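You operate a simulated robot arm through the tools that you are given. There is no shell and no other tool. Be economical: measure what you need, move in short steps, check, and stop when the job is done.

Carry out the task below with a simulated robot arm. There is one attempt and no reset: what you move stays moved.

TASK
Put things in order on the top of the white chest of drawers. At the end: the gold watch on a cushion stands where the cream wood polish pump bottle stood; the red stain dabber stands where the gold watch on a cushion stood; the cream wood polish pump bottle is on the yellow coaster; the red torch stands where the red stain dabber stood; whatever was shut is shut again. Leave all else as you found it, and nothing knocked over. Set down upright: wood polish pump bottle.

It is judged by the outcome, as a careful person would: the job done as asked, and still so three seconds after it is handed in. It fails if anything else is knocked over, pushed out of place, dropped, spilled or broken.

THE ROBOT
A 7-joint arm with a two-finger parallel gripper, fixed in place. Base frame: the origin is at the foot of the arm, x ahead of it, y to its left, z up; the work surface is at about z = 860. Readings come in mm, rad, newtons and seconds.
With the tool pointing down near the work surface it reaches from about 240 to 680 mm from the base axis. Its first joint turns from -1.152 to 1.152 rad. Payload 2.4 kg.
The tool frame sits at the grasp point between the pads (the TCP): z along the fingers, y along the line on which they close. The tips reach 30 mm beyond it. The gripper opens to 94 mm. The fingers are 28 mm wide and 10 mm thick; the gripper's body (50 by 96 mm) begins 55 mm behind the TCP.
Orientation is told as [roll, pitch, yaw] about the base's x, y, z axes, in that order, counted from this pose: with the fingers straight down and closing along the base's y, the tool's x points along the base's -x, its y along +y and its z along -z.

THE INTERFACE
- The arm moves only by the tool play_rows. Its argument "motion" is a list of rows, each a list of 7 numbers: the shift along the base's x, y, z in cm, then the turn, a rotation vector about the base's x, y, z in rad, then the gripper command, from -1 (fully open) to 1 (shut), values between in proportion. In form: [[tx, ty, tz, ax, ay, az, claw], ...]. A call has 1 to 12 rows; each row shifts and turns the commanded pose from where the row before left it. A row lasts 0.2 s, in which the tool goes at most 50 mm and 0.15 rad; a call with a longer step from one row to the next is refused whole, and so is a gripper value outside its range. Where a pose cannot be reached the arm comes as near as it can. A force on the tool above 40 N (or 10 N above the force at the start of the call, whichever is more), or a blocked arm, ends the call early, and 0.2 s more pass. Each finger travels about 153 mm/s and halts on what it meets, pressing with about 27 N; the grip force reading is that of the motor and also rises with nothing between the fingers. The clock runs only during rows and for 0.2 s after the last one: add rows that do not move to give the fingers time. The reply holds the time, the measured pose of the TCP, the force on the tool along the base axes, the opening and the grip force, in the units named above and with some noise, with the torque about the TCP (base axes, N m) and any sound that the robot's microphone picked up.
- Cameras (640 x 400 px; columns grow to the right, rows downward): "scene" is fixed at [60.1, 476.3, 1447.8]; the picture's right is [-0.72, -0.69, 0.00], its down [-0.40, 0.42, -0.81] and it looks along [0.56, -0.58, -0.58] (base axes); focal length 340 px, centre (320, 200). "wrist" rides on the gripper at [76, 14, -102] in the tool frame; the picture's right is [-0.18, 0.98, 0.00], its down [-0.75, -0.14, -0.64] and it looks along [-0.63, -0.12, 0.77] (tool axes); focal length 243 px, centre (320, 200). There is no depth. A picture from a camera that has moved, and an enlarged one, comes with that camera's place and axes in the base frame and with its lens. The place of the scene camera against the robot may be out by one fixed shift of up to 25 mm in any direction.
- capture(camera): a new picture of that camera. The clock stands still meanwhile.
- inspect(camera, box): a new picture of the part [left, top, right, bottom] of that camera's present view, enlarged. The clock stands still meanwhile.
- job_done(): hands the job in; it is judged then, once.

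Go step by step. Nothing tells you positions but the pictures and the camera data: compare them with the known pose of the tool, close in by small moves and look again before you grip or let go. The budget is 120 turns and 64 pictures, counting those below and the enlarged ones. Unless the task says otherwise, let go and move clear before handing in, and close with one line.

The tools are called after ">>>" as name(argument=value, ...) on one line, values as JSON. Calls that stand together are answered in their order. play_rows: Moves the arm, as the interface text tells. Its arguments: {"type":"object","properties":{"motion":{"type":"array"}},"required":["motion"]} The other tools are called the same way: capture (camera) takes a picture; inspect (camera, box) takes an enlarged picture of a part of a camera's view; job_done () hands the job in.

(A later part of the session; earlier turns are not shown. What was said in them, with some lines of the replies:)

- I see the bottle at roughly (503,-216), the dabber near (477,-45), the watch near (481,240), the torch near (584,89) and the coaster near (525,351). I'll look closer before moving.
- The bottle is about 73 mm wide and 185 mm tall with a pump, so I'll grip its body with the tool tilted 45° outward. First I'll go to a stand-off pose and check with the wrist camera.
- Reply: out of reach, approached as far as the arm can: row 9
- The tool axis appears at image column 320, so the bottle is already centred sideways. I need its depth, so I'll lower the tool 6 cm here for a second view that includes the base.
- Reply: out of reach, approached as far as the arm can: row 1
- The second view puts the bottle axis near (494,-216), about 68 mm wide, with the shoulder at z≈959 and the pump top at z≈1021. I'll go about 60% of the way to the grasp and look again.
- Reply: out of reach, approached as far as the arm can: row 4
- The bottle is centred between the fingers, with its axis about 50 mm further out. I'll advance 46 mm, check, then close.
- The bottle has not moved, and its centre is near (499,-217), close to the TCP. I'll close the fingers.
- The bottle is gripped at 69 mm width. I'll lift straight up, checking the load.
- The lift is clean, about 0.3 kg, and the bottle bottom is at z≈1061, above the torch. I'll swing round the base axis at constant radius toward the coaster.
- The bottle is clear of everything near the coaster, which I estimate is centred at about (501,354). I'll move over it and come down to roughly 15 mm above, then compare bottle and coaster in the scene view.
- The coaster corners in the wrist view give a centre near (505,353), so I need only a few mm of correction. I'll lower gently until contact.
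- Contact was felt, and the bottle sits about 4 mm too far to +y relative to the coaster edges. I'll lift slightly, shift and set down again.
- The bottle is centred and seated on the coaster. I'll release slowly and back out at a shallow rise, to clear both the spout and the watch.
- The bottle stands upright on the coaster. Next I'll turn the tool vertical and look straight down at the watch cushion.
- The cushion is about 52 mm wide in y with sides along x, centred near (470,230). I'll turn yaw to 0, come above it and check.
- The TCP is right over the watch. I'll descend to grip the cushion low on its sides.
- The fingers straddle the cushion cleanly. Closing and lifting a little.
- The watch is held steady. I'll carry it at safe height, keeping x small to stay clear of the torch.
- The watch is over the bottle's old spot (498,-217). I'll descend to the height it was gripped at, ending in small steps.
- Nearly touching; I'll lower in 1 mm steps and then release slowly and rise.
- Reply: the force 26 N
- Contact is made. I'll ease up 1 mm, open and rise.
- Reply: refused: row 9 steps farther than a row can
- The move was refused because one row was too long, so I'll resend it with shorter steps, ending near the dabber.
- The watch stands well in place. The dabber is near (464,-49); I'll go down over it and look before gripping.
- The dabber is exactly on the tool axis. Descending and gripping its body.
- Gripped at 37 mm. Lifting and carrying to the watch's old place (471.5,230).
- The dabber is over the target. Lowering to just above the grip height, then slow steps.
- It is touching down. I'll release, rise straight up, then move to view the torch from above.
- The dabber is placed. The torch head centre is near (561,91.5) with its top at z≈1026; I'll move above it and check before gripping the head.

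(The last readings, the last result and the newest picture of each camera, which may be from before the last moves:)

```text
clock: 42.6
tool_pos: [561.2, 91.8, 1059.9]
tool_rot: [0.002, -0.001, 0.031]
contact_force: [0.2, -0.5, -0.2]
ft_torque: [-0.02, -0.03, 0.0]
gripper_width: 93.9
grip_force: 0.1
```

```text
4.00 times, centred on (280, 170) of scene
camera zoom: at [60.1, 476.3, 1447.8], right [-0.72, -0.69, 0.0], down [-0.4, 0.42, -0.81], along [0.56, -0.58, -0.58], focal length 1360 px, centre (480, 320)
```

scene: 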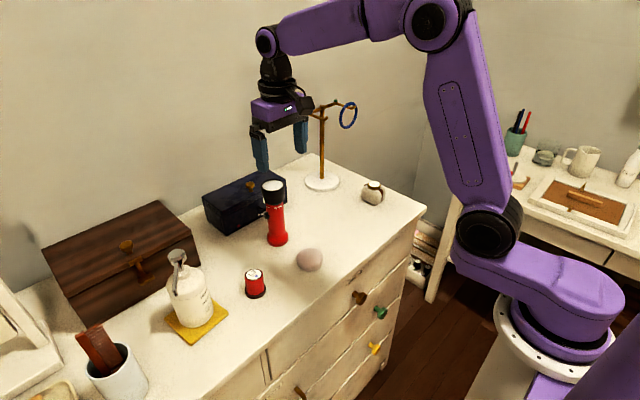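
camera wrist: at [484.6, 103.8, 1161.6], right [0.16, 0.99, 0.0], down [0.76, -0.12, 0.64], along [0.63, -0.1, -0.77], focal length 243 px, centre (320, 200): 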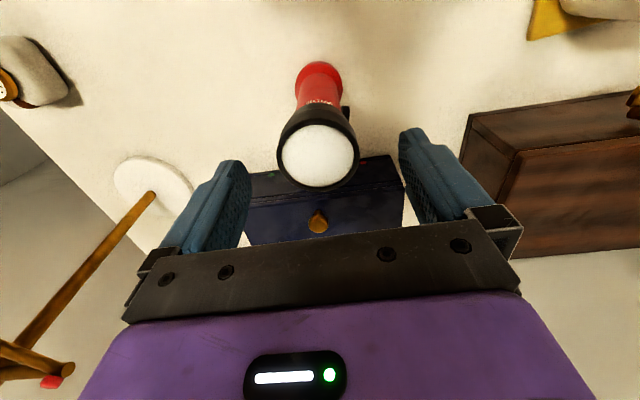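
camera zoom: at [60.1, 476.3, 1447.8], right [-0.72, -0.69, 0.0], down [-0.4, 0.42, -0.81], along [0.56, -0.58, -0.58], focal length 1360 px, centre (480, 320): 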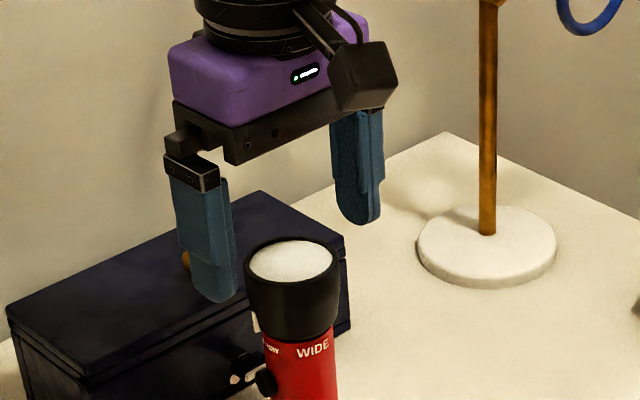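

The torch head is centred on the tool axis. Descending 50 mm and gripping the head.

>>> play_rows(motion=[[0, 0, -2, 0, 0, 0, -1], [0, 0, -2, 0, 0, 0, -1], [0, 0, -1, 0, 0, 0, -1], [0, 0, 0, 0, 0, 0, -0.5], [0, 0, 0, 0, 0, 0, 0], [0, 0, 0, 0, 0, 0, 1], [0, 0, 0, 0, 0, 0, 1], [0, 0, 0, 0, 0, 0, 1]])

>>> capture(camera="wrist")

>>> inspect(camera="scene", box=[200, 150, 360, 250])

```text
clock: 44.4
tool_pos: [559.7, 92.8, 1009.4]
tool_rot: [0.001, 0.001, 0.03]
contact_force: [0.4, 0.3, 0.1]
ft_torque: [0.03, 0.03, 0.0]
gripper_width: 53.3
grip_force: 27.8
```

```text
21 pictures are left
camera wrist: at [484.5, 104.6, 1112.0], right [0.16, 0.99, 0.0], down [0.76, -0.12, 0.64], along [0.63, -0.1, -0.77], focal length 243 px, centre (320, 200)
```

wrist: 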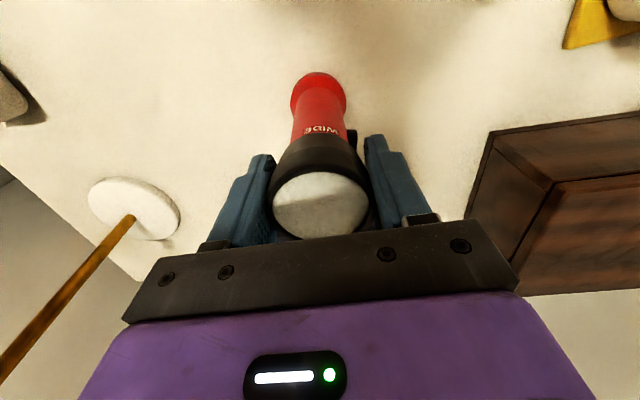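

```text
4.00 times, centred on (280, 200) of scene
camera zoom: at [60.1, 476.3, 1447.8], right [-0.72, -0.69, 0.0], down [-0.4, 0.42, -0.81], along [0.56, -0.58, -0.58], focal length 1360 px, centre (480, 200)
```

zoom: 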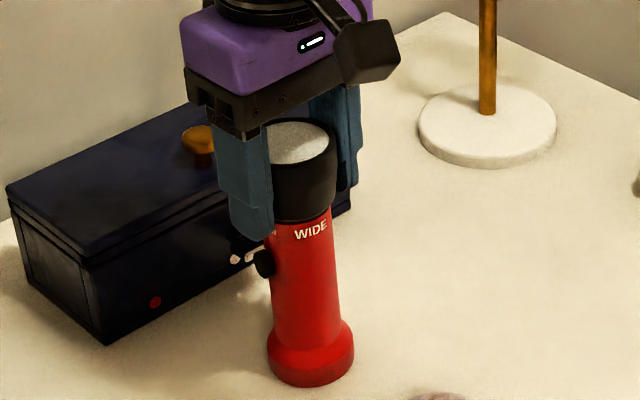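

The torch is held by its head. Lifting 60 mm and moving gently to the dabber's old place (464,-48).

>>> play_rows(motion=[[0, 0, 1, 0, 0, 0, 1], [0, 0, 2, 0, 0, 0, 1], [0, 0, 3, 0, 0, 0, 1], [-1.2, -1.76, 0, 0, 0, 0, 1], [-1.5, -2.2, 0, 0, 0, 0, 1], [-1.5, -2.2, 0, 0, 0, 0, 1], [-1.5, -2.2, 0, 0, 0, 0, 1], [-1.5, -2.2, 0, 0, 0, 0, 1], [-1.5, -2.2, 0, 0, 0, 0, 1], [-1.0, -1.3, 0, 0, 0, 0, 1], [0, 0, 0, 0, 0, 0, 1], [0, 0, 0, 0, 0, 0, 1]])

>>> capture(camera="wrist")

>>> capture(camera="scene")

```text
clock: 47.0
tool_pos: [462.2, -48.4, 1069.8]
tool_rot: [0.0, 0.001, 0.03]
contact_force: [1.0, -0.7, -2.4]
ft_torque: [0.0, 0.01, 0.0]
gripper_width: 53.5
grip_force: 27.5
```

```text
19 pictures are left
camera wrist: at [386.9, -36.2, 1172.1], right [0.16, 0.99, 0.0], down [0.76, -0.12, 0.64], along [0.63, -0.1, -0.77], focal length 243 px, centre (320, 200)
```

wrist: 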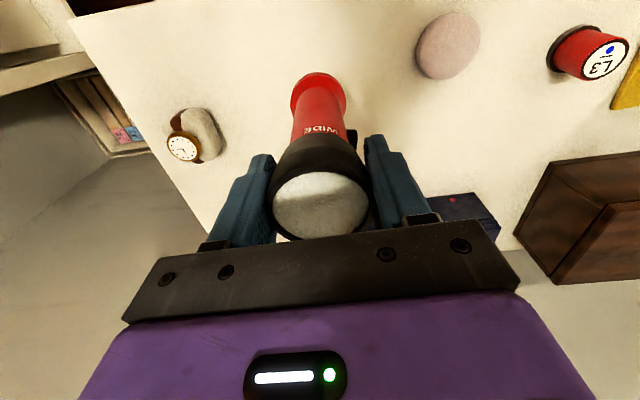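

```text
18 pictures are left
```

scene: 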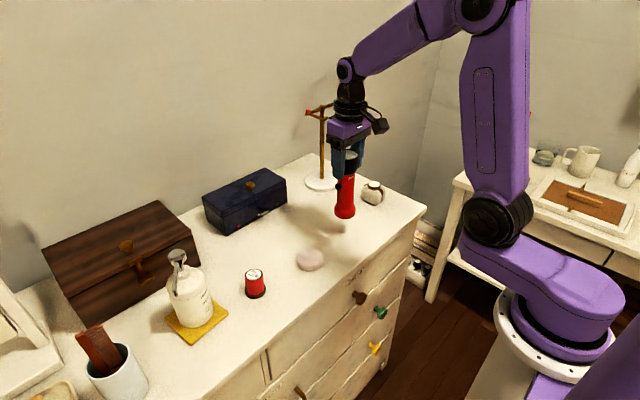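

The torch hangs straight, same relation to the gripper as when gripped. Lowering it to touch-down.

>>> play_rows(motion=[[0.1, 0, -2, 0, 0, 0, 1], [0.05, 0, -2, 0, 0, 0, 1], [0, 0, -1.2, 0, 0, 0, 1], [0, 0, -0.5, 0, 0, 0, 1], [0, 0, -0.2, 0, 0, 0, 1], [0, 0, -0.1, 0, 0, 0, 1], [0, 0, 0, 0, 0, 0, 1]])

>>> inspect(camera="scene", box=[270, 150, 430, 250])

```text
clock: 48.6
tool_pos: [463.3, -48.4, 1009.2]
tool_rot: [0.001, 0.003, 0.03]
contact_force: [0.2, -0.6, -2.0]
ft_torque: [0.03, 0.04, -0.01]
gripper_width: 53.7
grip_force: 27.2
```

```text
4.00 times, centred on (350, 200) of scene
camera zoom: at [60.1, 476.3, 1447.8], right [-0.72, -0.69, 0.0], down [-0.4, 0.42, -0.81], along [0.56, -0.58, -0.58], focal length 1360 px, centre (200, 200)
```

zoom: 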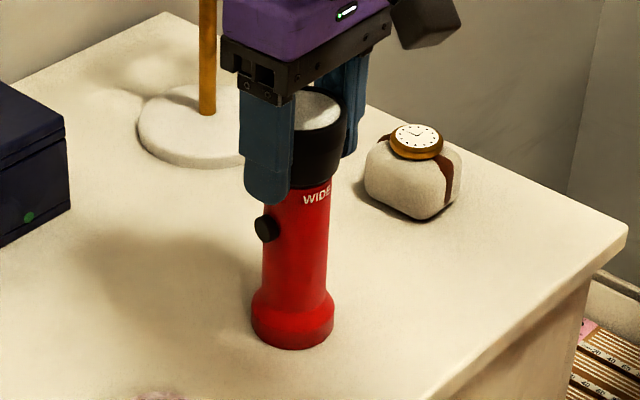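

Still just off the surface by the force reading; lowering by millimetres.

>>> play_rows(motion=[[0, 0, -0.1, 0, 0, 0, 1], [0, 0, 0, 0, 0, 0, 1]])

```text
clock: 49.2
tool_pos: [465.0, -47.9, 1009.3]
tool_rot: [0.001, -0.002, 0.03]
contact_force: [-1.3, -2.6, 11.6]
ft_torque: [0.06, 0.19, 0.04]
gripper_width: 53.7
grip_force: 26.9
```

Touch-down. I'll release slowly, then rise straight up and clear.

>>> play_rows(motion=[[0, 0, 0.05, 0, 0, 0, 0.4], [0, 0, 0, 0, 0, 0, 0], [0, 0, 0, 0, 0, 0, -0.5], [0, 0, 0, 0, 0, 0, -1], [0, 0, 0, 0, 0, 0, -1], [0, 0, 2, 0, 0, 0, -1], [0, 0, 4, 0, 0, 0, -1], [0, 0, 4, 0, 0, 0, -1], [0, 0, 4, 0, 0, 0, -1], [-2, 0, 3, 0, 0, 0, -1], [-3, 0, 0, 0, 0, 0, -1], [-3, 0, 0, 0, 0, 0, -1]])

>>> capture(camera="scene")

>>> capture(camera="wrist")

```text
clock: 51.8
tool_pos: [383.3, -47.1, 1178.3]
tool_rot: [-0.001, 0.001, 0.028]
contact_force: [-0.5, -0.4, -0.5]
ft_torque: [0.02, 0.03, -0.01]
gripper_width: 93.7
grip_force: 0.1
```

```text
16 pictures are left
```

scene: 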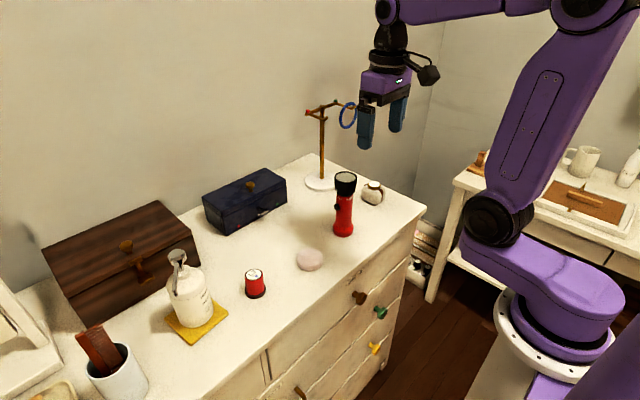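

```text
15 pictures are left
camera wrist: at [307.8, -35.7, 1280.4], right [0.16, 0.99, 0.0], down [0.76, -0.12, 0.64], along [0.63, -0.1, -0.77], focal length 243 px, centre (320, 200)
```

wrist: 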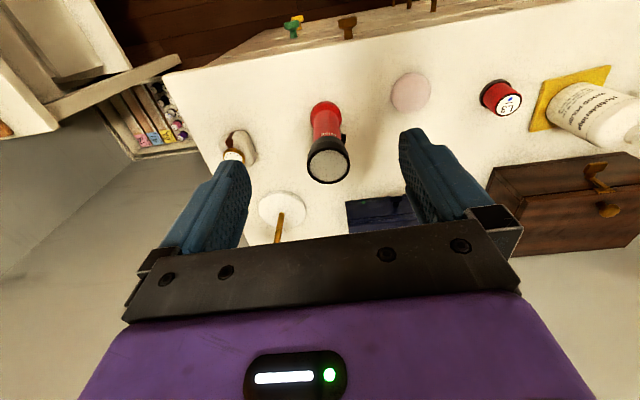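

All four are in place. I'll check the torch lens and the final arrangement up close.

>>> inspect(camera="scene", box=[290, 150, 410, 250])

>>> inspect(camera="scene", box=[140, 230, 340, 355])

```text
4.00 times, centred on (350, 200) of scene
camera zoom: at [60.1, 476.3, 1447.8], right [-0.72, -0.69, 0.0], down [-0.4, 0.42, -0.81], along [0.56, -0.58, -0.58], focal length 1360 px, centre (200, 200)
```

zoom: 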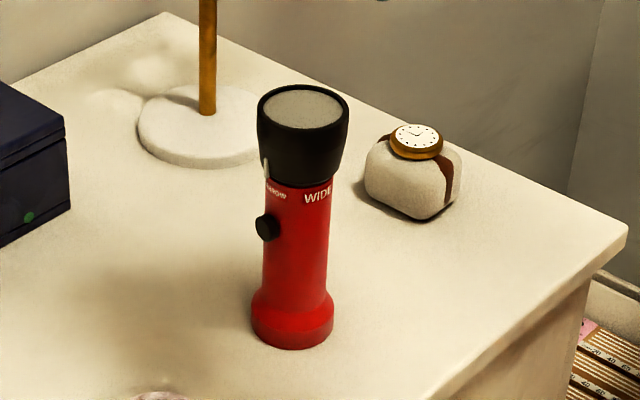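

```text
3.20 times, centred on (240, 292) of scene
camera zoom: at [60.1, 476.3, 1447.8], right [-0.72, -0.69, 0.0], down [-0.4, 0.42, -0.81], along [0.56, -0.58, -0.58], focal length 1088 px, centre (576, -96)
```

zoom: 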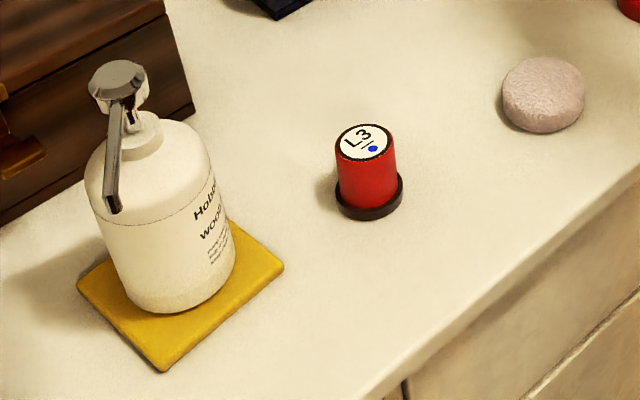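

Everything stands upright and in place. The torch lens looks grey, probably from the arm's shadow, so I'll move the arm aside and confirm.

>>> play_rows(motion=[[-1, 4, 1, 0, 0, 0, -1], [-1, 4.5, 1, 0, 0, 0, -1], [-1, 4.5, 0, 0, 0, 0, -1], [0, 4.5, 0, 0, 0, 0, -1], [0, 4.5, 0, 0, 0, 0, -1], [0, 0, 0, 0, 0, 0, -1]])

>>> capture(camera="scene")

>>> inspect(camera="scene", box=[220, 140, 420, 265])

```text
clock: 53.2
tool_pos: [353.9, 171.4, 1199.8]
tool_rot: [0.002, 0.0, 0.029]
contact_force: [0.1, 0.5, 0.3]
ft_torque: [0.03, -0.01, 0.01]
gripper_width: 94.0
grip_force: 0.0
```

```text
12 pictures are left
```

scene: 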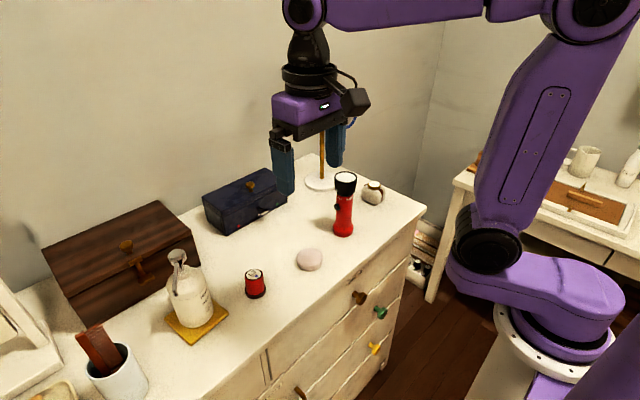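

```text
3.20 times, centred on (320, 202) of scene
camera zoom: at [60.1, 476.3, 1447.8], right [-0.72, -0.69, 0.0], down [-0.4, 0.42, -0.81], along [0.56, -0.58, -0.58], focal length 1088 px, centre (320, 192)
```

zoom: 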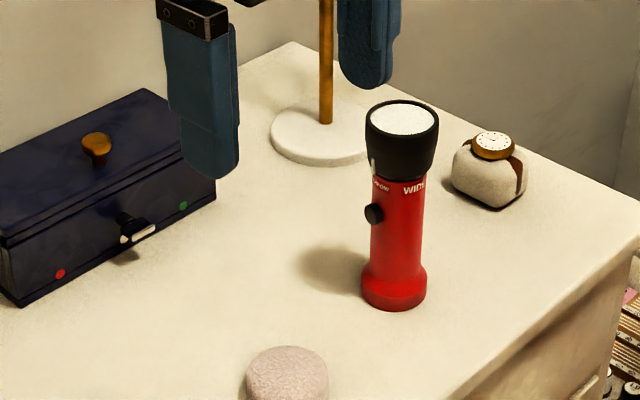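

The grey lens was only the arm's shadow; all items are upright and in their places, and nothing else was disturbed. Handing in.

>>> job_done()

```text
The job is handed in.
```

The job is handed in. The polish bottle stands upright on the yellow coaster, and the watch, dabber and torch are each in their new spots. Nothing was knocked over, and nothing shut was opened.
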